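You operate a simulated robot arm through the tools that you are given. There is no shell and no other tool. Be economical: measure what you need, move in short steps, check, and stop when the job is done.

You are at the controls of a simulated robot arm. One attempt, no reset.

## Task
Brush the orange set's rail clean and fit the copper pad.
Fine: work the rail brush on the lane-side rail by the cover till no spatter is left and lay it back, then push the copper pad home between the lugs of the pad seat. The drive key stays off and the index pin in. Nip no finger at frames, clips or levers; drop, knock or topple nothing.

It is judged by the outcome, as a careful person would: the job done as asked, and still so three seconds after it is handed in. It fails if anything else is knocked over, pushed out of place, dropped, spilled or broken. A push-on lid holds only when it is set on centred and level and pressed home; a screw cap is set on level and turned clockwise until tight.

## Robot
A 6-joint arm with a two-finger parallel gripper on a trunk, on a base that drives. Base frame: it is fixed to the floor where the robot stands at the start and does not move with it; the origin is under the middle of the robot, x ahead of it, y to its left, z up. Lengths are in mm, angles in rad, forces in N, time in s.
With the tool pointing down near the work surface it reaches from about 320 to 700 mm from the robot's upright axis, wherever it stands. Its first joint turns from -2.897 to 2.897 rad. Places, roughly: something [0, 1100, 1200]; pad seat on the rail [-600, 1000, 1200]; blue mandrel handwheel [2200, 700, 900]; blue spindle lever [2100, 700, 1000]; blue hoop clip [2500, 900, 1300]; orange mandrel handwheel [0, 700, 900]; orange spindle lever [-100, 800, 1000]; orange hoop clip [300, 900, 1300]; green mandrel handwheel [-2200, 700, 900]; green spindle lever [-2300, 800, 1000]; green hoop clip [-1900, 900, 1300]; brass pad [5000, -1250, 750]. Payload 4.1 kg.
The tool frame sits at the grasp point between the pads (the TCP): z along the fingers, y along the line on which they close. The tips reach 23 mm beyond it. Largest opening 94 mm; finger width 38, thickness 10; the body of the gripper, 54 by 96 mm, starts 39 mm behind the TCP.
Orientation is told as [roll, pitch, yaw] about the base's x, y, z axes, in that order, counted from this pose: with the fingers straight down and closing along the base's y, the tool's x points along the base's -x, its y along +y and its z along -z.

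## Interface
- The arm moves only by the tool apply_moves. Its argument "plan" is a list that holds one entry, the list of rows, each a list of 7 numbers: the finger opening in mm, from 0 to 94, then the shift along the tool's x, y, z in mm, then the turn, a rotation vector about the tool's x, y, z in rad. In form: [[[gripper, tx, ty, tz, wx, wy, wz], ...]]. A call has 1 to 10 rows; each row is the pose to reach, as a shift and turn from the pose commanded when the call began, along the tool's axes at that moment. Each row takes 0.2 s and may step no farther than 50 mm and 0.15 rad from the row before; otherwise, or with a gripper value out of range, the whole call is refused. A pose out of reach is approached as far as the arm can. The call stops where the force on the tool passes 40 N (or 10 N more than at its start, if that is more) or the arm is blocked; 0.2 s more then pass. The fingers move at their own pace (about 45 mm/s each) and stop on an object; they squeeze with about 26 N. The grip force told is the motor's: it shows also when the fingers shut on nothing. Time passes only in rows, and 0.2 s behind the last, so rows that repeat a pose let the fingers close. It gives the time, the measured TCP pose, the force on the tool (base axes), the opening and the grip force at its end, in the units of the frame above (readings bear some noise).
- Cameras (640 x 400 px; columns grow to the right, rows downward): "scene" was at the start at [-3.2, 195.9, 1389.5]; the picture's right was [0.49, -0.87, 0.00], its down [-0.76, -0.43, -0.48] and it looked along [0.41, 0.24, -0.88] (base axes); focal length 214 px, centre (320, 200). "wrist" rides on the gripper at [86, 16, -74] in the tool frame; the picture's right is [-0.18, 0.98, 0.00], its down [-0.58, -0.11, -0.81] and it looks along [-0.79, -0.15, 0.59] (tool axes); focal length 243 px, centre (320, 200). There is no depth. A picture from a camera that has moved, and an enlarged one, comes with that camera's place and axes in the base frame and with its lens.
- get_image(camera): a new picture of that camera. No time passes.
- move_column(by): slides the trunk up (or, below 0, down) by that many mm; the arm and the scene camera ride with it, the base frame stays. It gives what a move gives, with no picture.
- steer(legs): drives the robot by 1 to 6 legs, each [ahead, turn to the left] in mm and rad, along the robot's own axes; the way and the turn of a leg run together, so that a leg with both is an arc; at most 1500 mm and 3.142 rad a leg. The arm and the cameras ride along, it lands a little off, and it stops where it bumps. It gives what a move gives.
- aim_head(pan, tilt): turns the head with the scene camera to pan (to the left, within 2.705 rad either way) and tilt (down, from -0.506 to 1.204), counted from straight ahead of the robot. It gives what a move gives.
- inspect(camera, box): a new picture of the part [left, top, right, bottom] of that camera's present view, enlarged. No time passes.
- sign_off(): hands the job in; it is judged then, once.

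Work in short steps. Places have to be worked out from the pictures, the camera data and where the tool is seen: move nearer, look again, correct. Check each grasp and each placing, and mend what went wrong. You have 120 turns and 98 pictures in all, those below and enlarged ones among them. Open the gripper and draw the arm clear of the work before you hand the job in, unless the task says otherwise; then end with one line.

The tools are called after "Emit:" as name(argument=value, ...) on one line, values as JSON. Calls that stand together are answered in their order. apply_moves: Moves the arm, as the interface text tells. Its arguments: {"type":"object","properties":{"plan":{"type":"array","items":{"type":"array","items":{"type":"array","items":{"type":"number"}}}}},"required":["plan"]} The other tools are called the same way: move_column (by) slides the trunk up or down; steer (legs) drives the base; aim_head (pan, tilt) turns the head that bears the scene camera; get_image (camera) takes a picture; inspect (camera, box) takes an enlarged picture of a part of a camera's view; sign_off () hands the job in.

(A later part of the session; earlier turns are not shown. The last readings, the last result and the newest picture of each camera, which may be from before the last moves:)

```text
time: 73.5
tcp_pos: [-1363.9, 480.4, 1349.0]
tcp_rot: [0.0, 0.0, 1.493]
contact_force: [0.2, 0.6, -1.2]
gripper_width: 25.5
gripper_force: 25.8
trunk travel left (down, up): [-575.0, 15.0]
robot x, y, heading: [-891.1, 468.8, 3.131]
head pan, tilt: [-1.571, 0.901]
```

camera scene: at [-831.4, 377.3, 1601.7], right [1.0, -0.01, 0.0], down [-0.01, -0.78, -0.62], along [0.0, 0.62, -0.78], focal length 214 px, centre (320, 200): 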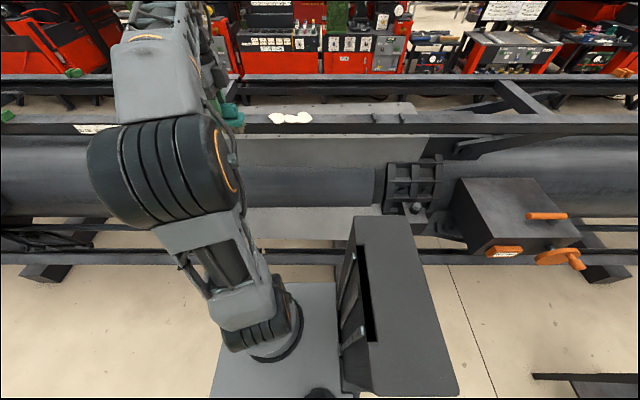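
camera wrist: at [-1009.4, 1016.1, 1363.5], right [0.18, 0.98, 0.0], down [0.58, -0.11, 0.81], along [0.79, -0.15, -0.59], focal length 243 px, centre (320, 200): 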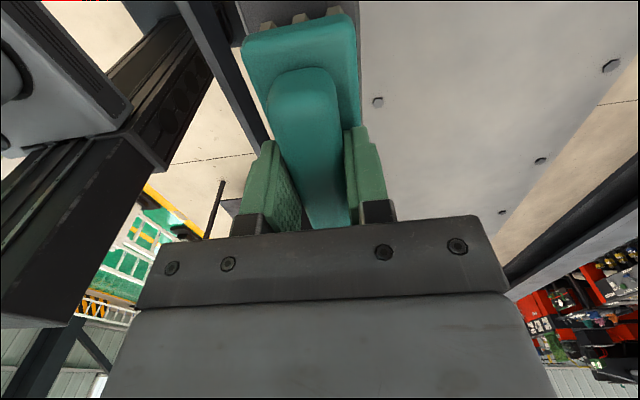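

I drive back toward the start pose by the table: reverse out, turn about at (-250, 0), then forward.

Emit:
steer(legs=[[0, -0.3], [-300, 0], [0, -0.5], [-517, 0], [0, -2.33], [150, 0]])

Emit:
aim_head(pan=0.3, tilt=0.95)

Emit:
get_image(camera="scene")

```text
time: 87.1
tcp_pos: [367.7, -12.6, 1347.6]
tcp_rot: [-0.001, 0.0, -1.666]
contact_force: [0.7, 0.8, -0.7]
gripper_width: 25.5
gripper_force: 26.0
trunk travel left (down, up): [-575.0, 15.0]
robot x, y, heading: [-104.6, 4.8, -0.021]
head pan, tilt: [-1.571, 0.901]
```

```text
time: 88.9
tcp_pos: [367.4, -13.8, 1347.9]
tcp_rot: [0.0, 0.0, -1.667]
contact_force: [1.1, 0.2, -1.1]
gripper_width: 25.4
gripper_force: 26.5
trunk travel left (down, up): [-575.0, 15.0]
robot x, y, heading: [-105.2, 5.2, -0.021]
head pan, tilt: [0.3, 0.949]
```

```text
58 pictures are left
camera scene: at [-89.4, 193.1, 1598.1], right [0.28, -0.96, 0.0], down [-0.78, -0.22, -0.58], along [0.56, 0.16, -0.81], focal length 214 px, centre (320, 200)
```

scene: 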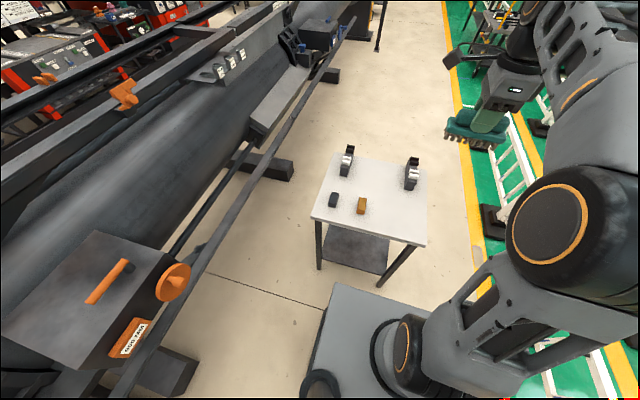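

All well; I drive the last 100 mm and lower the trunk 200 mm.

Emit:
steer(legs=[[103, 0.02]])

Emit:
move_column(by=-200)

Emit:
get_image(camera="scene")

```text
time: 90.1
tcp_pos: [470.3, -4.5, 1348.2]
tcp_rot: [-0.001, -0.001, -1.645]
contact_force: [0.2, -0.5, -1.3]
gripper_width: 25.5
gripper_force: 25.9
trunk travel left (down, up): [-575.0, 15.0]
robot x, y, heading: [-4.0, 7.0, -0.001]
head pan, tilt: [0.3, 0.949]
```

```text
time: 92.2
tcp_pos: [469.0, -4.4, 1148.3]
tcp_rot: [-0.001, 0.0, -1.647]
contact_force: [0.6, -0.9, -1.0]
gripper_width: 25.5
gripper_force: 26.1
trunk travel left (down, up): [-375.0, 215.0]
robot x, y, heading: [-2.1, 4.5, -0.001]
head pan, tilt: [0.3, 0.949]
```

```text
57 pictures are left
camera scene: at [8.5, 192.2, 1398.1], right [0.29, -0.96, 0.0], down [-0.78, -0.24, -0.58], along [0.56, 0.17, -0.81], focal length 214 px, centre (320, 200)
```

scene: 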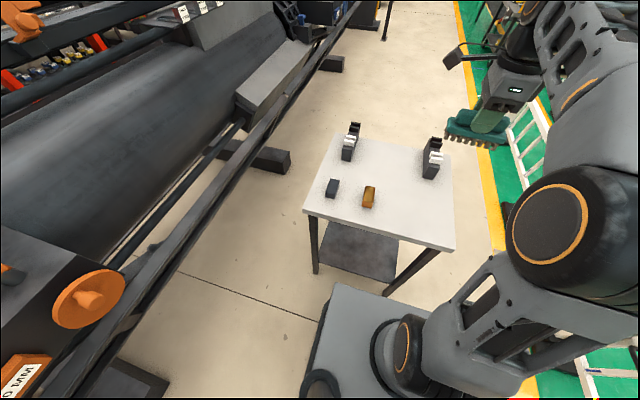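

I lower the brush over its old spot (479, -6), correcting the yaw, to z ≈ 885.

Emit:
apply_moves(plan=[[[15, 0, 3, 48, 0, 0, -0.06], [15, -1, 6, 96, 0, 0, -0.12], [15, -1, 10, 144, 0, 0, -0.175], [15, -1, 10, 192, 0, 0, -0.175], [15, -1, 10, 235, 0, 0, -0.175], [15, -1, 10, 263, 0, 0, -0.175]]])

Emit:
inspect(camera="scene", box=[310, 120, 470, 220])

```text
time: 93.7
tcp_pos: [478.5, -8.3, 885.0]
tcp_rot: [0.001, -0.001, -1.471]
contact_force: [0.6, 0.2, -0.8]
gripper_width: 25.6
gripper_force: 25.8
trunk travel left (down, up): [-375.0, 215.0]
robot x, y, heading: [-1.4, 3.8, 0.001]
head pan, tilt: [0.3, 0.949]
```

```text
4.00 times, centred on (390, 170) of scene
camera zoom: at [8.6, 192.2, 1398.1], right [0.29, -0.96, 0.0], down [-0.78, -0.24, -0.58], along [0.56, 0.17, -0.81], focal length 858 px, centre (40, 320)
```

zoom: 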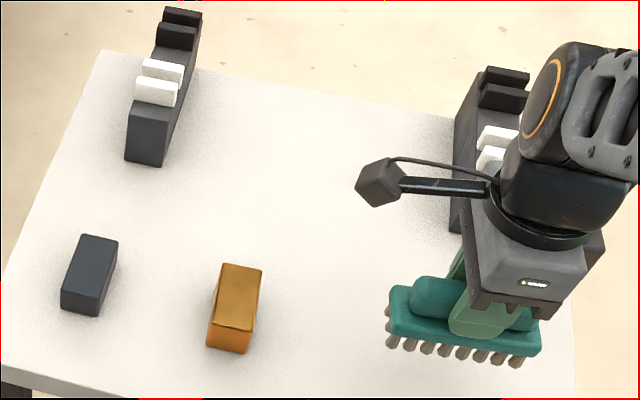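

Free space under the brush; I set it down slowly.

Emit:
apply_moves(plan=[[[15, 0, 0, 20, 0, 0, 0], [15, 0, 0, 34, 0, 0, 0], [15, 0, 0, 40, 0, 0, 0], [15, 0, 0, 43, 0, 0, 0]]])

Emit:
apply_moves(plan=[[[15, 0, 0, 1, 0, 0, 0], [15, 0, 0, 2, 0, 0, 0]]])

```text
time: 94.7
tcp_pos: [477.9, -7.3, 840.6]
tcp_rot: [-0.001, 0.0, -1.47]
contact_force: [-0.4, 0.0, -1.1]
gripper_width: 25.5
gripper_force: 25.5
trunk travel left (down, up): [-375.0, 215.0]
robot x, y, heading: [-4.1, 4.0, -0.003]
head pan, tilt: [0.3, 0.949]
```

```text
time: 95.2
tcp_pos: [478.1, -6.1, 839.6]
tcp_rot: [0.0, 0.0, -1.471]
contact_force: [0.0, 0.3, -0.8]
gripper_width: 25.6
gripper_force: 26.4
trunk travel left (down, up): [-375.0, 215.0]
robot x, y, heading: [-0.2, 5.7, 0.001]
head pan, tilt: [0.3, 0.949]
```

No contact yet, so the brush shifted slightly in the grip; I creep down until force shows.

Emit:
apply_moves(plan=[[[15, 0, 0, 1, 0, 0, 0], [15, 0, 0, 2, 0, 0, 0], [15, 0, 0, 2, 0, 0, 0]]])

Emit:
inspect(camera="scene", box=[380, 170, 460, 220])

```text
time: 96.0
tcp_pos: [478.1, -6.1, 838.5]
tcp_rot: [0.001, -0.001, -1.471]
contact_force: [0.3, 0.1, -2.5]
gripper_width: 25.5
gripper_force: 25.7
trunk travel left (down, up): [-375.0, 215.0]
robot x, y, heading: [-2.9, 6.6, -0.004]
head pan, tilt: [0.3, 0.949]
```

```text
8.00 times, centred on (420, 195) of scene
camera zoom: at [8.5, 192.2, 1398.1], right [0.29, -0.96, 0.0], down [-0.78, -0.24, -0.58], along [0.56, 0.17, -0.81], focal length 1716 px, centre (-480, 240)
```

zoom: 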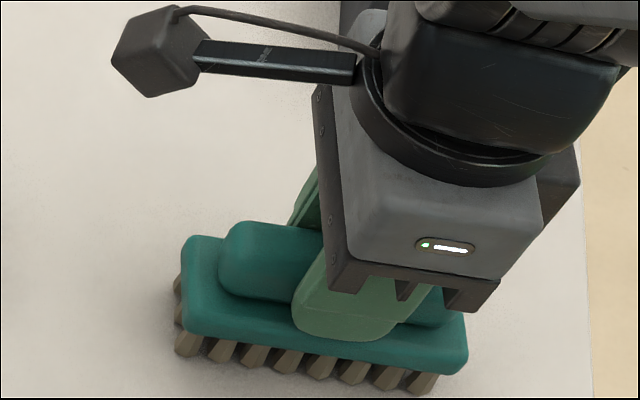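

Emit:
apply_moves(plan=[[[15, 0, 0, 1, 0, 0, 0], [15, 0, 0, 2, 0, 0, 0], [15, 0, 0, 2, 0, 0, 0]]])

Emit:
apply_moves(plan=[[[15, 0, 0, 1, 0, 0, 0], [15, 0, 0, 2, 0, 0, 0], [15, 0, 0, 2, 0, 0, 0]]])

```text
time: 96.8
tcp_pos: [479.5, -6.3, 836.9]
tcp_rot: [-0.001, 0.001, -1.471]
contact_force: [-0.3, -0.5, 0.2]
gripper_width: 25.6
gripper_force: 25.9
trunk travel left (down, up): [-375.0, 215.0]
robot x, y, heading: [0.9, 1.7, 0.0]
head pan, tilt: [0.3, 0.949]
```

```text
time: 97.7
tcp_pos: [478.2, -7.2, 837.4]
tcp_rot: [0.006, 0.0, -1.471]
contact_force: [3.7, -1.2, 26.8]
gripper_width: 25.8
gripper_force: 26.2
trunk travel left (down, up): [-375.0, 215.0]
robot x, y, heading: [2.2, 3.9, -0.003]
head pan, tilt: [0.3, 0.949]
```

The brush is down on the table (27 N). I ease 1.5 mm, open the fingers, and rise clear.

Emit:
apply_moves(plan=[[[15, 0, 0, -2, 0, 0, 0], [50, 0, 0, -2, 0, 0, 0], [50, 0, 0, -2, 0, 0, 0], [50, 0, 0, -2, 0, 0, 0], [50, 0, 0, -40, 0, 0, 0], [50, 0, 0, -85, 0, 0, 0], [60, 0, 0, -130, 0, 0, 0]]])

Emit:
inspect(camera="scene", box=[310, 130, 470, 230])

Emit:
get_image(camera="wrist")

```text
time: 99.2
tcp_pos: [478.8, -5.3, 962.5]
tcp_rot: [-0.002, 0.0, -1.47]
contact_force: [0.0, -0.4, 0.3]
gripper_width: 59.8
gripper_force: 0.1
trunk travel left (down, up): [-375.0, 215.0]
robot x, y, heading: [-1.8, 7.9, -0.001]
head pan, tilt: [0.3, 0.949]
```

```text
4.00 times, centred on (390, 180) of scene
camera zoom: at [8.5, 192.2, 1398.0], right [0.3, -0.96, 0.0], down [-0.78, -0.24, -0.58], along [0.56, 0.17, -0.81], focal length 858 px, centre (40, 280)
```

zoom: 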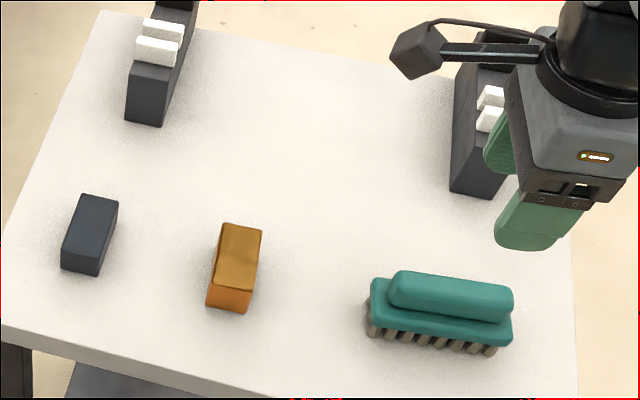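

```text
53 pictures are left
camera wrist: at [486.1, 82.3, 1036.7], right [1.0, -0.08, 0.0], down [-0.05, -0.59, 0.81], along [-0.07, -0.8, -0.59], focal length 243 px, centre (320, 200)
```

wrist: 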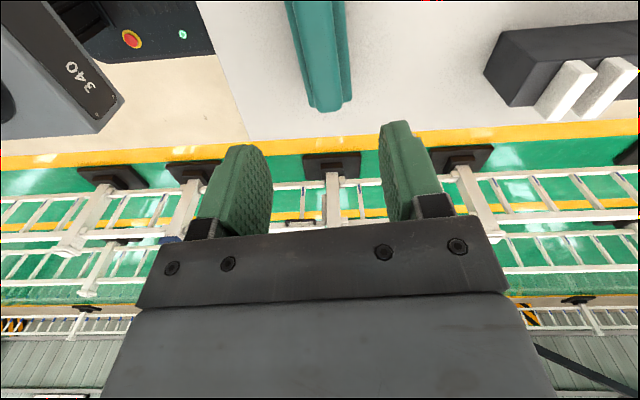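

The brush is back in its place. Next I bring the gripper at yaw 0 above the copper pad to measure it.

Emit:
apply_moves(plan=[[[90, 20, 0, -6, 0, 0, -0.147], [90, 40, 0, -12, 0, 0, -0.294], [90, 60, 0, -18, 0, 0, -0.441], [90, 80, 0, -24, 0, 0, -0.588], [90, 100, 0, -30, 0, 0, -0.735], [90, 120, 0, -36, 0, 0, -0.882], [90, 140, 0, -42, 0, 0, -1.029], [90, 160, 0, -48, 0, 0, -1.176], [90, 165, 0, -54, 0, 0, -1.323], [90, 167, 10, -60, 0, 0, -1.47]]])

Emit:
get_image(camera="wrist")

Emit:
inspect(camera="scene", box=[330, 160, 410, 210])

```text
time: 101.5
tcp_pos: [471.5, 160.3, 1024.4]
tcp_rot: [0.0, -0.001, 0.003]
contact_force: [-0.5, -0.2, -0.5]
gripper_width: 90.2
gripper_force: 0.0
trunk travel left (down, up): [-375.0, 215.0]
robot x, y, heading: [-2.5, 8.3, 0.0]
head pan, tilt: [0.3, 0.949]
```

```text
52 pictures are left
camera wrist: at [384.4, 176.1, 1097.9], right [0.18, 0.98, 0.0], down [0.58, -0.11, 0.81], along [0.79, -0.15, -0.59], focal length 243 px, centre (320, 200)
```

wrist: 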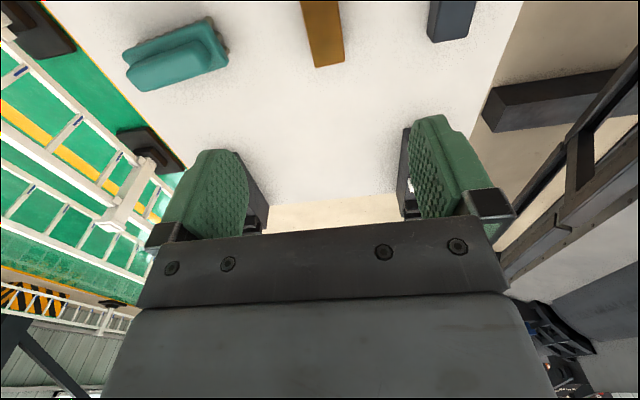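

```text
8.00 times, centred on (370, 185) of scene
camera zoom: at [8.4, 192.2, 1398.1], right [0.29, -0.96, 0.0], down [-0.78, -0.24, -0.58], along [0.56, 0.17, -0.81], focal length 1716 px, centre (-80, 320)
```

zoom: 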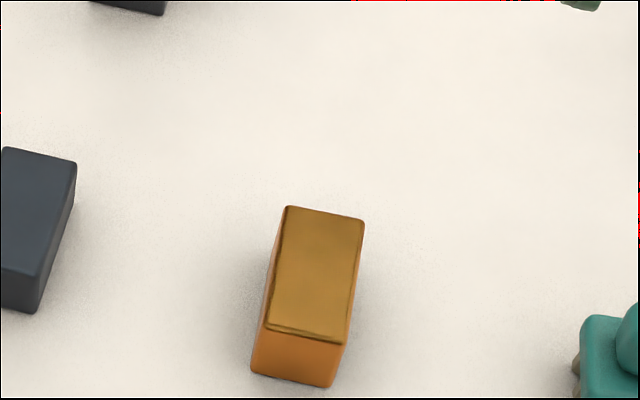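

The pad is half out of the wrist view; I move 80 mm back to see it whole.

Emit:
apply_moves(plan=[[[90, 40, 0, 0, 0, 0, 0], [90, 80, 0, 0, 0, 0, 0]]])

Emit:
inspect(camera="wrist", box=[260, 0, 420, 100])

```text
time: 102.0
tcp_pos: [388.2, 161.0, 1026.1]
tcp_rot: [0.0, 0.0, 0.0]
contact_force: [-0.3, 0.0, -0.8]
gripper_width: 90.2
gripper_force: 0.2
trunk travel left (down, up): [-375.0, 215.0]
robot x, y, heading: [-4.0, 6.2, -0.0]
head pan, tilt: [0.3, 0.949]
```

```text
4.00 times, centred on (340, 50) of wrist
camera zoom: at [303.0, 176.8, 1100.6], right [0.18, 0.98, 0.0], down [0.58, -0.11, 0.81], along [0.79, -0.15, -0.59], focal length 970 px, centre (240, 800)
```

zoom: 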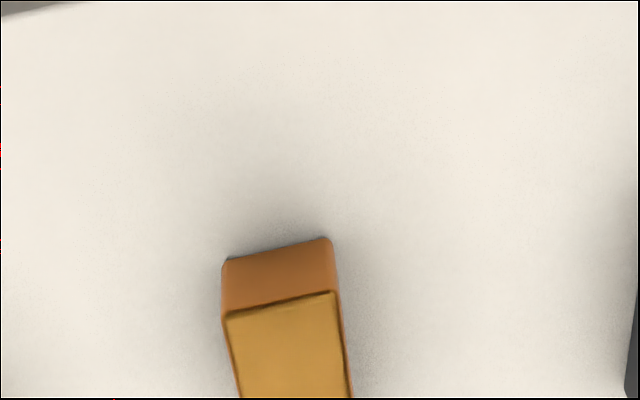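

The pad is about 70 × 33 × 32 mm, centred near (481, 161), turned ~0.04 rad. I go above it and down to z ≈ 840 with the fingers open to 65.

Emit:
apply_moves(plan=[[[65, -45, 0, 0, 0, 0, -0.04], [65, -93, 0, 5, 0, 0, -0.04], [65, -93, 0, 55, 0, 0, -0.04], [65, -93, 0, 105, 0, 0, -0.04], [65, -93, 0, 150, 0, 0, -0.04], [65, -93, 0, 180, 0, 0, -0.04]]])

Emit:
get_image(camera="wrist")

Emit:
inspect(camera="scene", box=[330, 160, 410, 210])

```text
time: 103.5
tcp_pos: [485.3, 161.0, 844.4]
tcp_rot: [0.001, -0.001, 0.04]
contact_force: [-0.9, 0.5, -0.3]
gripper_width: 65.0
gripper_force: 0.1
trunk travel left (down, up): [-375.0, 215.0]
robot x, y, heading: [0.8, 7.2, 0.001]
head pan, tilt: [0.3, 0.949]
```

```text
49 pictures are left
camera wrist: at [397.2, 174.2, 918.2], right [0.14, 0.99, 0.0], down [0.59, -0.09, 0.81], along [0.8, -0.12, -0.59], focal length 243 px, centre (320, 200)
```

wrist: 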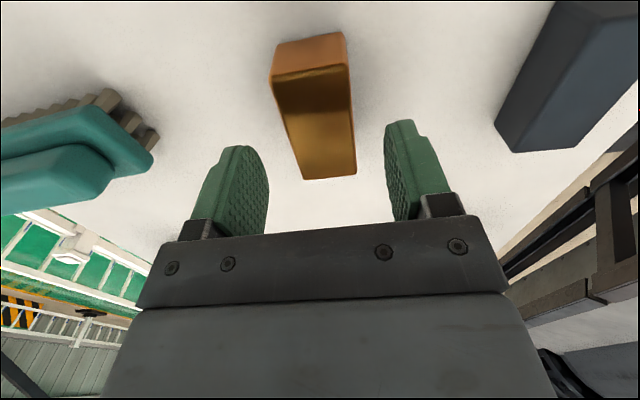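

```text
8.00 times, centred on (370, 185) of scene
camera zoom: at [8.5, 192.3, 1398.1], right [0.29, -0.96, 0.0], down [-0.78, -0.24, -0.58], along [0.56, 0.17, -0.81], focal length 1716 px, centre (-80, 320)
```

zoom: 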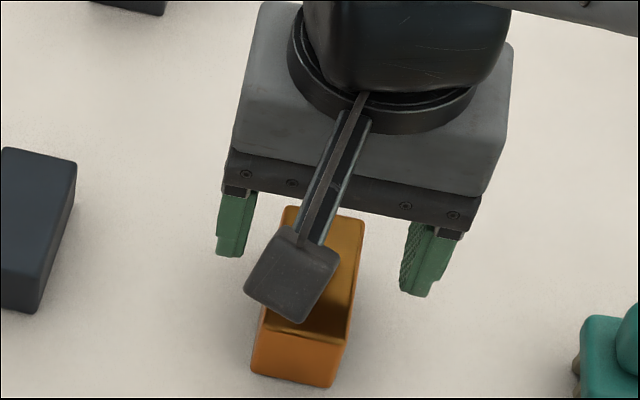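

The pad's centre reads (482, 162). I fine-adjust, descend to z 812 and close on it.

Emit:
apply_moves(plan=[[[65, 3, 1, 12, 0, 0, 0], [65, 3, 1, 24, 0, 0, 0], [65, 3, 1, 33, 0, 0, 0], [20, 3, 1, 33, 0, 0, 0], [20, 3, 1, 33, 0, 0, 0], [20, 3, 1, 33, 0, 0, 0], [20, 3, 1, 33, 0, 0, 0]]])

Emit:
get_image(camera="wrist")

```text
time: 105.0
tcp_pos: [480.5, 161.7, 811.9]
tcp_rot: [0.001, 0.0, 0.04]
contact_force: [0.0, 0.8, -0.5]
gripper_width: 35.8
gripper_force: 26.2
trunk travel left (down, up): [-375.0, 215.0]
robot x, y, heading: [-1.9, 6.1, -0.004]
head pan, tilt: [0.3, 0.949]
```

```text
47 pictures are left
camera wrist: at [394.0, 174.4, 885.5], right [0.14, 0.99, 0.0], down [0.59, -0.09, 0.81], along [0.8, -0.12, -0.59], focal length 243 px, centre (320, 200)
```

wrist: 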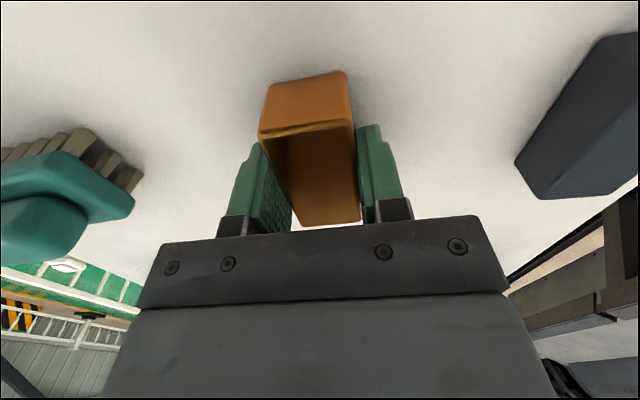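

Pad gripped at 35.8 mm. I lift it straight up.

Emit:
apply_moves(plan=[[[20, 0, 0, -20, 0, 0, 0], [20, 0, 0, -65, 0, 0, 0], [20, 0, 0, -110, 0, 0, 0], [20, 0, 0, -155, 0, 0, 0], [20, 0, 0, -200, 0, 0, 0], [20, 0, 0, -250, 0, 0, 0]]])

Emit:
apply_moves(plan=[[[20, 0, -16, 0, 0, 0, 0.149], [20, 0, -32, 0, 0, 0, 0.298], [20, 0, -48, 0, 0, 0, 0.447], [20, 0, -64, 0, 0, 0, 0.596], [20, 0, -80, 0, 0, 0, 0.745], [20, 0, -96, 0, 0, 0, 0.894], [20, 0, -112, 0, 0, 0, 1.043], [20, 0, -128, 0, 0, 0, 1.192], [20, 0, -144, 0, 0, 0, 1.341], [20, 0, -160, 0, 0, 0, 1.49]]])

Emit:
get_image(camera="wrist")

Emit:
get_image(camera="scene")

```text
time: 106.5
tcp_pos: [481.5, 163.0, 1062.4]
tcp_rot: [-0.001, 0.003, 0.041]
contact_force: [-0.1, 0.6, -3.6]
gripper_width: 35.9
gripper_force: 25.9
trunk travel left (down, up): [-375.0, 215.0]
robot x, y, heading: [3.4, 5.9, -0.002]
head pan, tilt: [0.3, 0.949]
```

```text
time: 108.7
tcp_pos: [487.6, 0.2, 1062.0]
tcp_rot: [0.0, 0.001, -1.455]
contact_force: [0.1, 0.6, -3.3]
gripper_width: 35.8
gripper_force: 26.3
trunk travel left (down, up): [-375.0, 215.0]
robot x, y, heading: [-1.3, 3.7, 0.001]
head pan, tilt: [0.3, 0.949]
```

```text
46 pictures are left
camera wrist: at [493.5, 89.4, 1135.0], right [1.0, -0.07, 0.0], down [-0.04, -0.59, 0.81], along [-0.06, -0.8, -0.59], focal length 243 px, centre (320, 200)
```

wrist: 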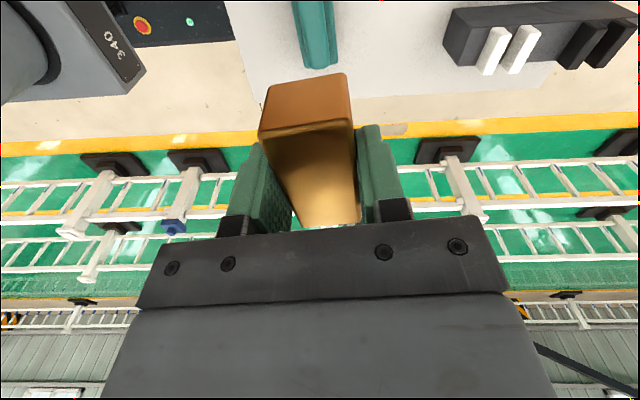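

```text
45 pictures are left
camera scene: at [8.7, 192.2, 1398.1], right [0.29, -0.96, 0.0], down [-0.78, -0.24, -0.58], along [0.56, 0.17, -0.81], focal length 214 px, centre (320, 200)
```

scene: 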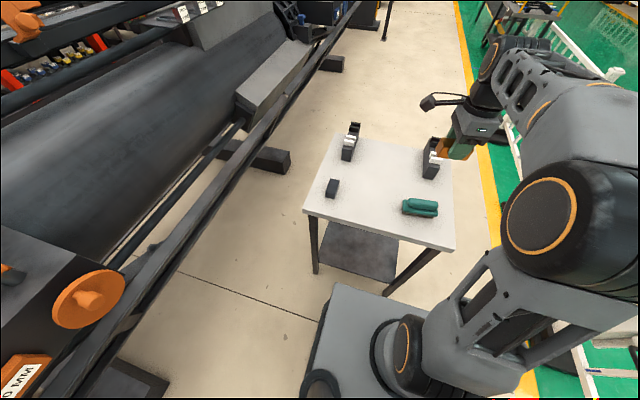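

Pad held squarely. I raise the trunk 200 mm and drive the same proven route back, ending with a parallel reverse to x ≈ -590 beside the seat.

Emit:
move_column(by=200)

Emit:
steer(legs=[[-250, 0], [0, 2.33], [517, 0], [0, 0.5], [300, 0], [0, 0.31]])

```text
time: 110.8
tcp_pos: [488.1, 2.2, 1260.3]
tcp_rot: [-0.002, -0.001, -1.45]
contact_force: [-0.7, 1.2, -3.7]
gripper_width: 36.0
gripper_force: 25.8
trunk travel left (down, up): [-575.0, 15.0]
robot x, y, heading: [-4.2, 3.8, -0.003]
head pan, tilt: [0.3, 0.949]
```

```text
time: 124.7
tcp_pos: [-1347.4, 526.8, 1261.9]
tcp_rot: [-0.001, -0.001, 1.646]
contact_force: [0.5, 0.3, -4.0]
gripper_width: 36.0
gripper_force: 26.1
trunk travel left (down, up): [-575.0, 15.0]
robot x, y, heading: [-856.6, 500.9, 3.093]
head pan, tilt: [0.3, 0.949]
```

Landed at y 501, a bit nearer than planned. I reverse 268 mm and square up, then look at the seat.

Emit:
steer(legs=[[-268, 0.0], [0, 0.045]])

Emit:
aim_head(pan=-1.57, tilt=0.9)

Emit:
get_image(camera="scene")

Emit:
inspect(camera="scene", box=[230, 70, 390, 170])

```text
time: 127.0
tcp_pos: [-1081.7, 489.5, 1261.1]
tcp_rot: [0.001, 0.0, 1.693]
contact_force: [0.6, -0.4, -2.3]
gripper_width: 35.5
gripper_force: 26.0
trunk travel left (down, up): [-575.0, 15.0]
robot x, y, heading: [-591.8, 486.3, -3.141]
head pan, tilt: [0.3, 0.949]
```

```text
time: 128.9
tcp_pos: [-1083.1, 490.9, 1261.2]
tcp_rot: [-0.003, 0.001, 1.693]
contact_force: [-1.0, 0.0, -2.8]
gripper_width: 35.6
gripper_force: 26.0
trunk travel left (down, up): [-575.0, 15.0]
robot x, y, heading: [-594.1, 490.4, -3.143]
head pan, tilt: [-1.571, 0.901]
```

```text
44 pictures are left
camera scene: at [-534.0, 397.2, 1601.7], right [1.0, 0.0, 0.0], down [0.0, -0.78, -0.62], along [0.0, 0.62, -0.78], focal length 214 px, centre (320, 200)
```

scene: 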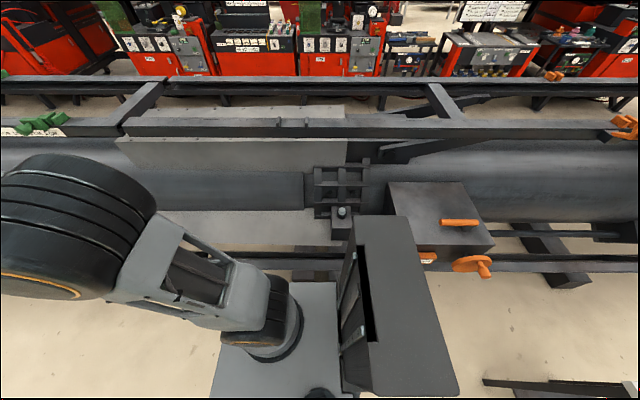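

```text
4.00 times, centred on (310, 120) of scene
camera zoom: at [-534.0, 397.2, 1601.7], right [1.0, 0.0, 0.0], down [0.0, -0.78, -0.62], along [0.0, 0.62, -0.78], focal length 858 px, centre (360, 520)
```

zoom: 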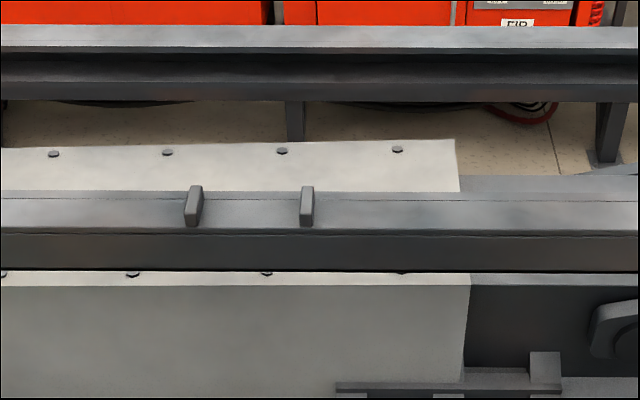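

I zoom in on the seat to fix its centre and look for a back stop.

Emit:
inspect(camera="scene", box=[260, 105, 324, 145])

```text
10.00 times, centred on (292, 125) of scene
camera zoom: at [-534.0, 397.2, 1601.7], right [1.0, 0.0, 0.0], down [0.0, -0.78, -0.62], along [0.0, 0.62, -0.78], focal length 2145 px, centre (600, 950)
```

zoom: 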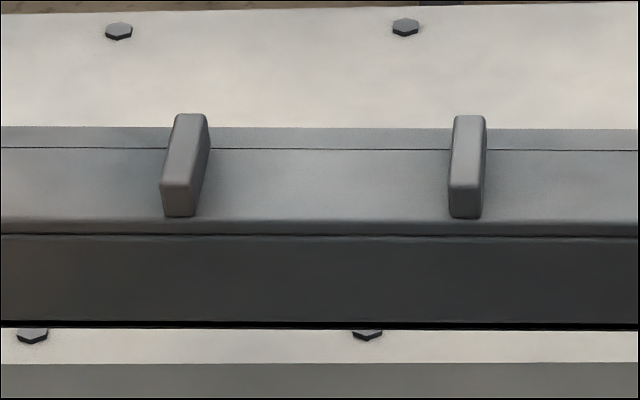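

Seat: inner gap ~78 mm centred near x -618, lugs y ≈ 980–1020 and only ~12 mm high, no back stop. I swing the arm with the pad toward it.

Emit:
apply_moves(plan=[[[20, -30, -29, -8, 0, 0, 0.14], [20, -60, -58, -16, 0, 0, 0.28], [20, -91, -88, -24, 0, 0, 0.42], [20, -121, -117, -32, 0, 0, 0.56], [20, -151, -146, -40, 0, 0, 0.7], [20, -182, -176, -48, 0, 0, 0.84], [20, -212, -205, -56, 0, 0, 0.98], [20, -242, -234, -64, 0, 0, 1.12]]])

```text
time: 130.7
tcp_pos: [-882.2, 761.2, 1327.5]
tcp_rot: [0.0, 0.001, 0.572]
contact_force: [-0.3, 0.4, -3.6]
gripper_width: 35.7
gripper_force: 26.3
trunk travel left (down, up): [-575.0, 15.0]
robot x, y, heading: [-592.9, 487.8, -3.143]
head pan, tilt: [-1.571, 0.901]
```

On course. I continue to just short of the seat, (-617, 960), with yaw going to 0.

Emit:
apply_moves(plan=[[[20, -41, 3, 1, 0, 0, 0.072], [20, -83, 6, 2, 0, 0, 0.143], [20, -124, 9, 3, 0, 0, 0.215], [20, -165, 12, 4, 0, 0, 0.286], [20, -207, 15, 5, 0, 0, 0.358], [20, -248, 18, 6, 0, 0, 0.429], [20, -290, 21, 7, 0, 0, 0.5], [20, -330, 24, 7, 0, 0, 0.572]]])

Emit:
get_image(camera="wrist")

Emit:
get_image(camera="scene")

```text
time: 132.5
tcp_pos: [-615.8, 959.5, 1317.8]
tcp_rot: [-0.002, 0.0, 0.001]
contact_force: [0.3, 0.1, -3.8]
gripper_width: 35.9
gripper_force: 26.2
trunk travel left (down, up): [-575.0, 15.0]
robot x, y, heading: [-596.0, 490.1, -3.141]
head pan, tilt: [-1.571, 0.901]
```

```text
41 pictures are left
camera wrist: at [-702.5, 976.0, 1390.7], right [0.18, 0.98, 0.0], down [0.58, -0.11, 0.81], along [0.79, -0.15, -0.59], focal length 243 px, centre (320, 200)
```

wrist: 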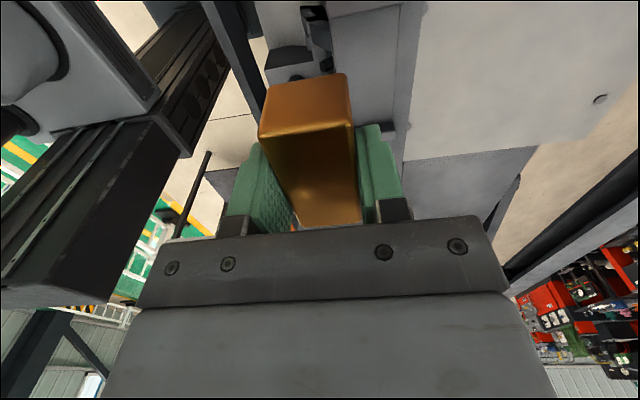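

```text
40 pictures are left
camera scene: at [-533.0, 398.6, 1601.8], right [1.0, 0.0, 0.0], down [0.0, -0.78, -0.62], along [0.0, 0.62, -0.78], focal length 214 px, centre (320, 200)
```

scene: 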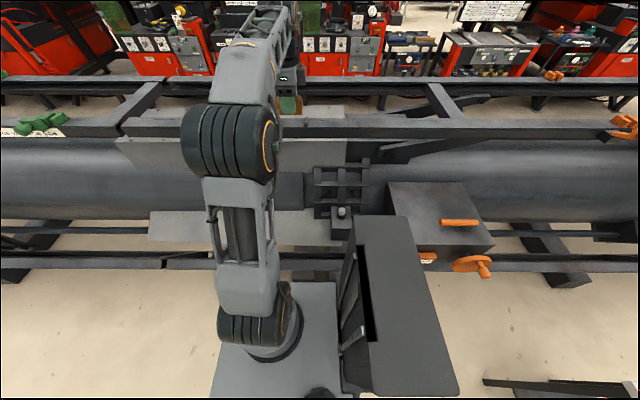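

I zoom the wrist and scene views near the pad and the lugs.

Emit:
inspect(camera="wrist", box=[240, 0, 440, 150])

Emit:
inspect(camera="scene", box=[252, 85, 332, 135])

```text
2.67 times, centred on (340, 75) of wrist
camera zoom: at [-702.5, 976.0, 1390.7], right [0.18, 0.98, 0.0], down [0.58, -0.11, 0.81], along [0.79, -0.15, -0.59], focal length 647 px, centre (267, 533)
```

zoom: 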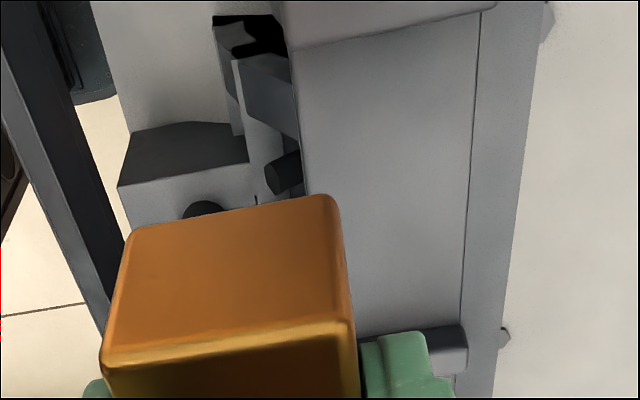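

```text
8.00 times, centred on (292, 110) of scene
camera zoom: at [-533.0, 398.6, 1601.8], right [1.0, 0.0, 0.0], down [0.0, -0.78, -0.62], along [0.0, 0.62, -0.78], focal length 1716 px, centre (544, 920)
```

zoom: 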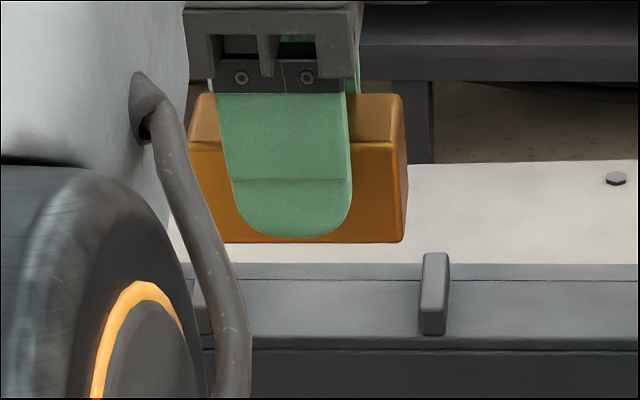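

Wrist and scene views agree: the pad is where the tool says; the seat centre is (-618, 991), rail top ≈ 1228. I move over it, to z ≈ 1285, and check.

Emit:
apply_moves(plan=[[[20, 3, 16, 0, 0, 0, 0], [20, 3, 32, 0, 0, 0, 0], [20, 3, 32, 18, 0, 0, 0], [20, 3, 32, 30, 0, 0, 0]]])

Emit:
inspect(camera="wrist", box=[240, 0, 440, 150])

Emit:
inspect(camera="scene", box=[252, 95, 332, 145])

```text
time: 133.5
tcp_pos: [-619.5, 991.5, 1286.8]
tcp_rot: [-0.001, 0.0, 0.0]
contact_force: [-0.6, -0.2, -3.7]
gripper_width: 36.0
gripper_force: 26.2
trunk travel left (down, up): [-575.0, 15.0]
robot x, y, heading: [-595.7, 486.7, -3.144]
head pan, tilt: [-1.571, 0.901]
```

```text
2.67 times, centred on (340, 75) of wrist
camera zoom: at [-706.3, 1008.3, 1360.9], right [0.18, 0.98, 0.0], down [0.58, -0.11, 0.81], along [0.79, -0.15, -0.59], focal length 647 px, centre (267, 533)
```

zoom: 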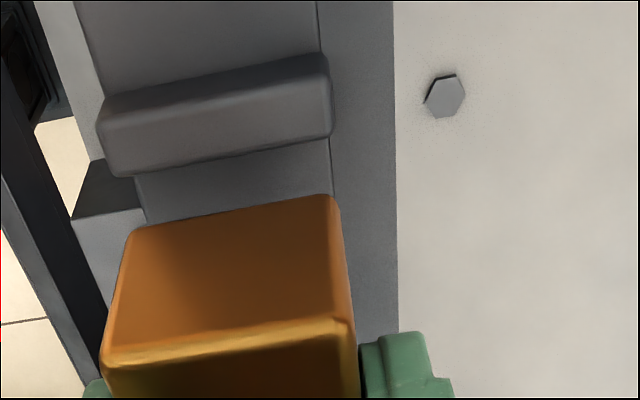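

```text
8.00 times, centred on (292, 120) of scene
camera zoom: at [-533.5, 397.9, 1601.8], right [1.0, 0.0, 0.0], down [0.0, -0.78, -0.62], along [0.0, 0.62, -0.78], focal length 1716 px, centre (544, 840)
```

zoom: 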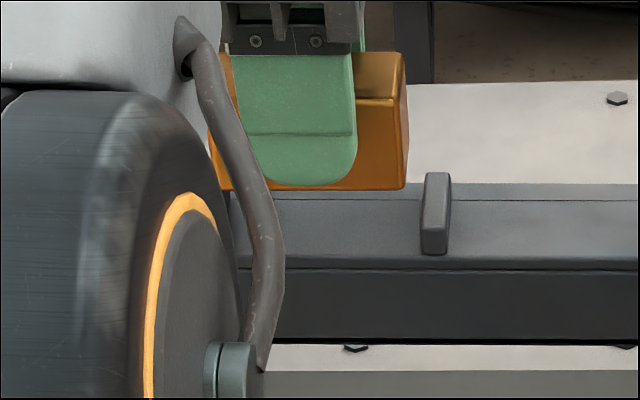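

Pad is centred on the seat (lug inner faces at x -657 and -579, y 973–1010). I lower it between the lugs in small steps.

Emit:
apply_moves(plan=[[[20, 0, 0, 8, 0, 0, 0], [20, 0, 0, 15, 0, 0, 0], [20, 0, 0, 20, 0, 0, 0]]])

Emit:
inspect(camera="scene", box=[252, 95, 332, 145])

```text
time: 134.3
tcp_pos: [-620.3, 992.3, 1267.5]
tcp_rot: [0.001, 0.0, 0.001]
contact_force: [0.3, -0.9, -4.0]
gripper_width: 35.7
gripper_force: 25.8
trunk travel left (down, up): [-575.0, 15.0]
robot x, y, heading: [-594.6, 489.1, -3.143]
head pan, tilt: [-1.571, 0.901]
```

```text
8.00 times, centred on (292, 120) of scene
camera zoom: at [-533.6, 397.7, 1601.8], right [1.0, 0.0, 0.0], down [0.0, -0.78, -0.62], along [0.0, 0.62, -0.78], focal length 1716 px, centre (544, 840)
```

zoom: 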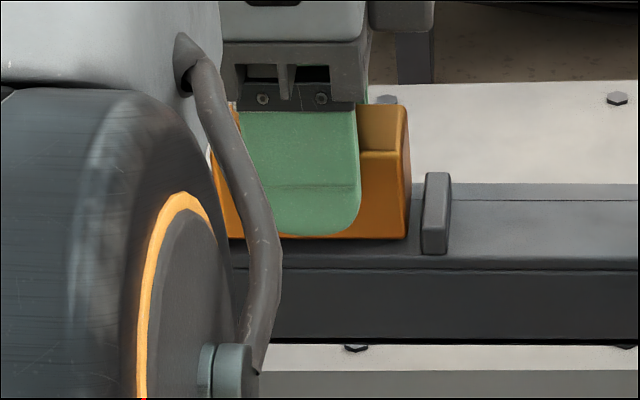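

The pad is between the lugs, a few mm above the rail. I keep lowering in 2 mm steps, watching the force.

Emit:
apply_moves(plan=[[[20, -1, 0, 3, 0, 0, 0], [20, -1, 0, 5, 0, 0, 0]]])

Emit:
apply_moves(plan=[[[20, 0, 0, 1, 0, 0, 0], [20, 0, 0, 2, 0, 0, 0]]])

Emit:
apply_moves(plan=[[[20, 0, 0, 1, 0, 0, 0], [20, 0, 0, 2, 0, 0, 0]]])

```text
time: 134.9
tcp_pos: [-617.6, 990.7, 1264.1]
tcp_rot: [0.003, 0.001, 0.002]
contact_force: [0.2, 1.8, 9.0]
gripper_width: 36.0
gripper_force: 26.2
trunk travel left (down, up): [-575.0, 15.0]
robot x, y, heading: [-594.5, 485.9, -3.142]
head pan, tilt: [-1.571, 0.901]
```

```text
time: 135.5
tcp_pos: [-617.8, 990.7, 1262.9]
tcp_rot: [0.002, 0.001, 0.0]
contact_force: [-1.4, 1.4, 16.4]
gripper_width: 35.8
gripper_force: 25.8
trunk travel left (down, up): [-575.0, 15.0]
robot x, y, heading: [-594.2, 487.8, -3.138]
head pan, tilt: [-1.571, 0.901]
```

```text
time: 136.1
tcp_pos: [-619.3, 991.1, 1260.4]
tcp_rot: [0.002, -0.001, 0.0]
contact_force: [-2.1, 1.9, 16.8]
gripper_width: 35.8
gripper_force: 25.8
trunk travel left (down, up): [-575.0, 15.0]
robot x, y, heading: [-596.2, 491.8, -3.137]
head pan, tilt: [-1.571, 0.901]
```

There is a steady ~16 N resistance while it still goes down — pressing in, or slipping in the grip. I look.

Emit:
inspect(camera="scene", box=[252, 95, 332, 145])

Emit:
inspect(camera="wrist", box=[240, 0, 440, 150])

```text
8.00 times, centred on (292, 120) of scene
camera zoom: at [-533.9, 396.3, 1601.7], right [1.0, 0.0, 0.0], down [0.0, -0.78, -0.62], along [0.0, 0.62, -0.78], focal length 1716 px, centre (544, 840)
```

zoom: 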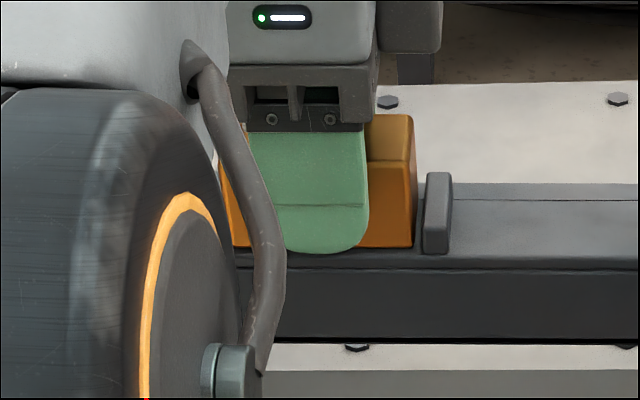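

```text
2.67 times, centred on (340, 75) of wrist
camera zoom: at [-704.7, 1006.7, 1334.3], right [0.18, 0.98, 0.0], down [0.58, -0.11, 0.81], along [0.79, -0.15, -0.59], focal length 647 px, centre (267, 533)
```

zoom: 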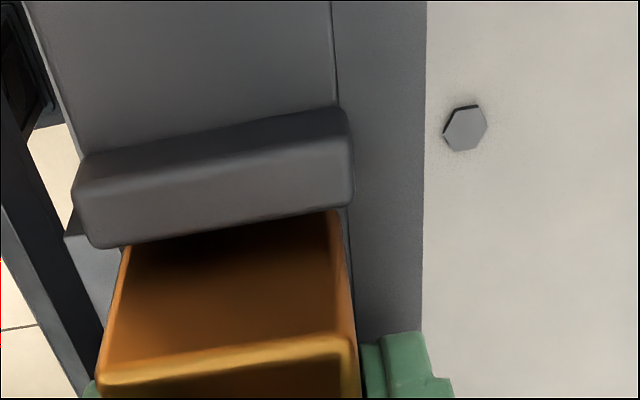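

The pad slipped up a few mm in the grip, so it is standing on something slightly above the rail and needs pushing from above. I open, rise clear and look.

Emit:
apply_moves(plan=[[[20, 0, 0, -3, 0, 0, 0], [55, 0, 0, -3, 0, 0, 0], [55, 0, 0, -3, 0, 0, 0], [55, 0, 0, -3, 0, 0, 0], [55, 0, 0, -40, 0, 0, 0], [55, 0, 0, -60, 0, 0, 0], [10, 40, -30, -60, 0, 0, 0], [0, 80, -50, -60, 0, 0, 0]]])

Emit:
inspect(camera="scene", box=[260, 100, 324, 140])

Emit:
get_image(camera="wrist")

```text
time: 137.9
tcp_pos: [-698.9, 940.3, 1321.9]
tcp_rot: [-0.001, -0.003, -0.001]
contact_force: [-0.1, -0.9, -0.8]
gripper_width: 3.3
gripper_force: 0.1
trunk travel left (down, up): [-575.0, 15.0]
robot x, y, heading: [-595.0, 486.8, -3.138]
head pan, tilt: [-1.571, 0.901]
```

```text
10.00 times, centred on (292, 120) of scene
camera zoom: at [-534.2, 396.8, 1601.7], right [1.0, 0.0, 0.0], down [0.0, -0.78, -0.62], along [0.0, 0.62, -0.78], focal length 2145 px, centre (600, 1000)
```

zoom: 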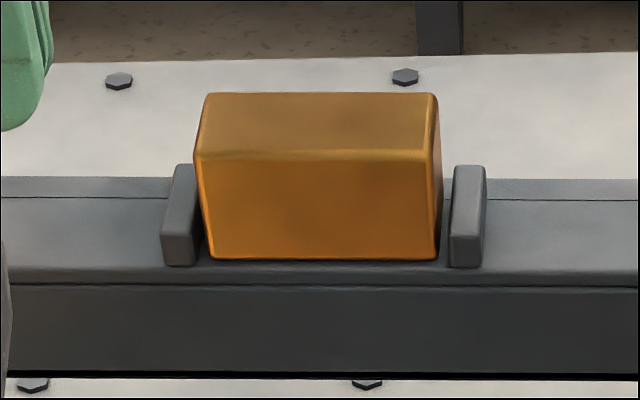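

```text
31 pictures are left
camera wrist: at [-786.3, 957.6, 1395.1], right [0.18, 0.98, 0.0], down [0.58, -0.11, 0.81], along [0.79, -0.15, -0.59], focal length 243 px, centre (320, 200)
```

wrist: 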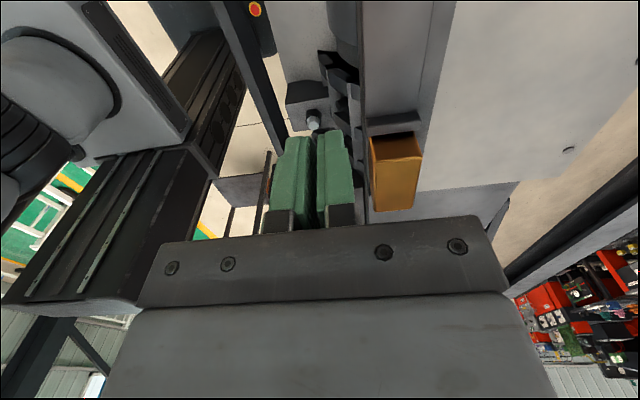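

The pad sits level between the lugs with ~4 mm each side. To be sure it is home I press on its top with closed fingers.

Emit:
apply_moves(plan=[[[0, -40, 25, 0, 0, 0, 0], [0, -81, 51, 0, 0, 0, 0], [0, -81, 51, 12, 0, 0, 0], [0, -81, 51, 24, 0, 0, 0], [0, -81, 51, 30, 0, 0, 0]]])

Emit:
apply_moves(plan=[[[0, 0, 0, 2, 0, 0, 0], [0, 0, 0, 4, 0, 0, 0], [0, 0, 0, 6, 0, 0, 0], [0, 0, 0, 8, 0, 0, 0], [0, 0, 0, 10, 0, 0, 0], [0, 0, 0, 12, 0, 0, 0]]])

Emit:
inspect(camera="scene", box=[260, 100, 324, 140])

```text
time: 139.1
tcp_pos: [-615.6, 992.7, 1291.6]
tcp_rot: [0.004, 0.0, 0.001]
contact_force: [1.0, 1.3, 6.3]
gripper_width: 0.0
gripper_force: 25.8
trunk travel left (down, up): [-575.0, 15.0]
robot x, y, heading: [-592.2, 485.7, -3.141]
head pan, tilt: [-1.571, 0.901]
```

```text
time: 139.7
tcp_pos: [-617.0, 992.1, 1292.4]
tcp_rot: [0.018, 0.0, 0.002]
contact_force: [0.9, -0.8, 8.8]
gripper_width: 0.0
gripper_force: 26.2
trunk travel left (down, up): [-575.0, 15.0]
robot x, y, heading: [-593.7, 489.9, -3.142]
head pan, tilt: [-1.571, 0.901]
stopped in row 3: the force on the tool passed its limit (the readings are from after the stop); the commanded pose is now the measured one
```

```text
10.00 times, centred on (292, 120) of scene
camera zoom: at [-533.4, 396.6, 1601.4], right [1.0, 0.0, 0.0], down [0.0, -0.78, -0.62], along [0.0, 0.62, -0.78], focal length 2145 px, centre (600, 1000)
```

zoom: 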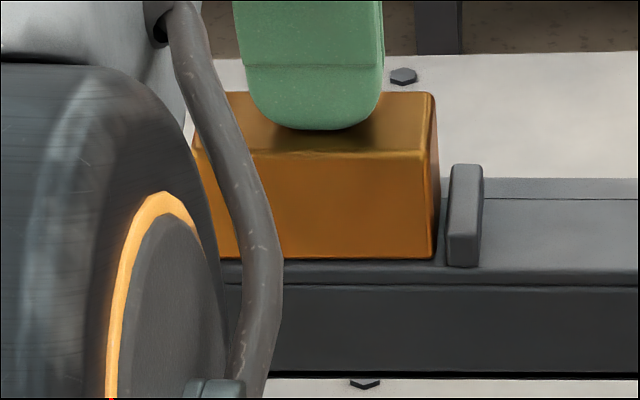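

Fingers meet the pad's top at z ≈ 1269 and it did not yield at 40 N; images put the pad's bottom at the rail (~1231). One more slow press to be sure.

Emit:
apply_moves(plan=[[[0, 0, 0, 1, 0, 0, 0], [0, 0, 0, 2, 0, 0, 0], [0, 0, 0, 3, 0, 0, 0], [0, 0, 0, 3, 0, 0, 0]]])

Emit:
apply_moves(plan=[[[0, 0, 0, 1, 0, 0, 0], [0, 0, 0, 2, 0, 0, 0], [0, 0, 0, 3, 0, 0, 0], [0, 0, 0, 3, 0, 0, 0]]])

```text
time: 140.7
tcp_pos: [-616.0, 992.1, 1292.2]
tcp_rot: [0.027, -0.003, 0.001]
contact_force: [1.5, -1.4, 9.8]
gripper_width: 0.0
gripper_force: 25.7
trunk travel left (down, up): [-575.0, 15.0]
robot x, y, heading: [-592.3, 492.4, 3.141]
head pan, tilt: [-1.571, 0.901]
stopped in row 4: the force on the tool passed its limit (the readings are from after the stop); the commanded pose is now the measured one
```

```text
time: 141.7
tcp_pos: [-616.8, 992.0, 1291.3]
tcp_rot: [0.038, -0.003, -0.001]
contact_force: [2.4, -4.7, 9.9]
gripper_width: 0.1
gripper_force: 26.1
trunk travel left (down, up): [-575.0, 15.0]
robot x, y, heading: [-593.7, 487.7, 3.134]
head pan, tilt: [-1.571, 0.901]
stopped in row 4: the force on the tool passed its limit (the readings are from after the stop); the commanded pose is now the measured one
```

The pad is solidly bottomed. I lift off and draw the arm back clear of the rail.

Emit:
apply_moves(plan=[[[0, 0, 0, -20, 0, 0, 0], [0, 0, 0, -45, 0, 0, 0], [0, 40, -20, -45, 0, 0, 0], [0, 75, -50, -45, 0, 0, 0], [0, 110, -80, -45, 0, 0, 0], [0, 145, -110, -45, 0, 0, 0], [0, 180, -140, -45, 0, 0, 0], [0, 215, -170, -45, 0, 0, 0], [0, 250, -200, -45, 0, 0, 0], [0, 285, -230, -45, 0, 0, 0]]])

Emit:
inspect(camera="scene", box=[260, 100, 324, 140])

```text
time: 143.9
tcp_pos: [-906.0, 765.3, 1325.7]
tcp_rot: [0.032, -0.004, 0.0]
contact_force: [0.1, -0.3, -0.6]
gripper_width: 0.0
gripper_force: 25.7
trunk travel left (down, up): [-575.0, 15.0]
robot x, y, heading: [-595.2, 488.7, 3.142]
head pan, tilt: [-1.571, 0.901]
```

```text
10.00 times, centred on (292, 120) of scene
camera zoom: at [-534.1, 397.0, 1601.7], right [1.0, 0.0, 0.0], down [0.0, -0.78, -0.62], along [0.0, 0.62, -0.78], focal length 2145 px, centre (600, 1000)
```

zoom: 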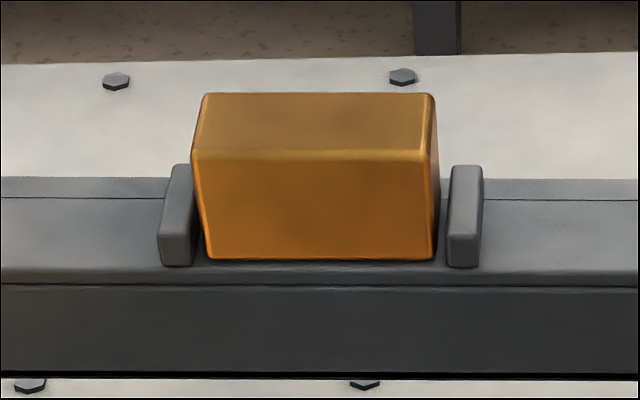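

The pad sits level and centred. I swing the arm to the robot's front, drive off a little, and lower the trunk for a side view of the seat.

Emit:
apply_moves(plan=[[[0, 22, -33, 0, 0, 0, -0.1], [0, 44, -66, 0, 0, 0, -0.2], [0, 66, -99, 0, 0, 0, -0.3], [0, 88, -132, 0, 0, 0, -0.4], [0, 110, -165, 0, 0, 0, -0.5], [0, 132, -198, 0, 0, 0, -0.6], [0, 154, -231, 0, 0, 0, -0.7], [0, 174, -265, 0, 0, 0, -0.8]]])

Emit:
steer(legs=[[0, 0.35], [550, 0], [0, -0.35], [-450, 0]])

Emit:
move_column(by=-300)

Emit:
aim_head(pan=-1.57, tilt=0.15)

Emit:
get_image(camera="scene")

```text
time: 145.7
tcp_pos: [-1078.8, 496.5, 1315.9]
tcp_rot: [0.02, -0.026, 0.799]
contact_force: [0.3, -0.2, 0.3]
gripper_width: 0.0
gripper_force: 26.2
trunk travel left (down, up): [-575.0, 15.0]
robot x, y, heading: [-591.5, 485.9, 3.139]
head pan, tilt: [-1.571, 0.901]
```

```text
time: 153.3
tcp_pos: [-1146.9, 311.9, 1318.6]
tcp_rot: [0.021, -0.026, 0.8]
contact_force: [0.5, 0.1, 0.5]
gripper_width: 0.0
gripper_force: 26.4
trunk travel left (down, up): [-575.0, 15.0]
robot x, y, heading: [-663.7, 302.8, -3.146]
head pan, tilt: [-1.571, 0.901]
```

```text
time: 156.3
tcp_pos: [-1148.2, 311.7, 1016.7]
tcp_rot: [0.023, -0.026, 0.799]
contact_force: [0.9, -0.2, 0.1]
gripper_width: 0.0
gripper_force: 26.2
trunk travel left (down, up): [-275.0, 315.0]
robot x, y, heading: [-662.6, 300.6, -3.141]
head pan, tilt: [-1.571, 0.901]
```

```text
time: 157.4
tcp_pos: [-1147.3, 311.8, 1017.1]
tcp_rot: [0.021, -0.027, 0.8]
contact_force: [-0.3, 0.7, -0.4]
gripper_width: 0.0
gripper_force: 25.8
trunk travel left (down, up): [-275.0, 315.0]
robot x, y, heading: [-658.8, 301.4, -3.143]
head pan, tilt: [-1.571, 0.15]
```

```text
28 pictures are left
camera scene: at [-602.7, 228.5, 1367.9], right [1.0, 0.0, 0.0], down [0.0, -0.15, -0.99], along [0.0, 0.99, -0.15], focal length 214 px, centre (320, 200)
```

scene: 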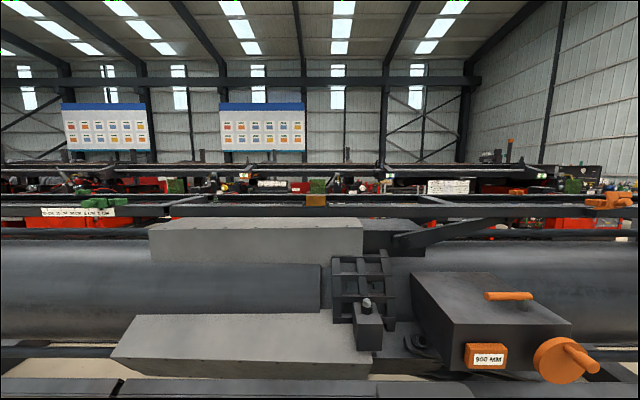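

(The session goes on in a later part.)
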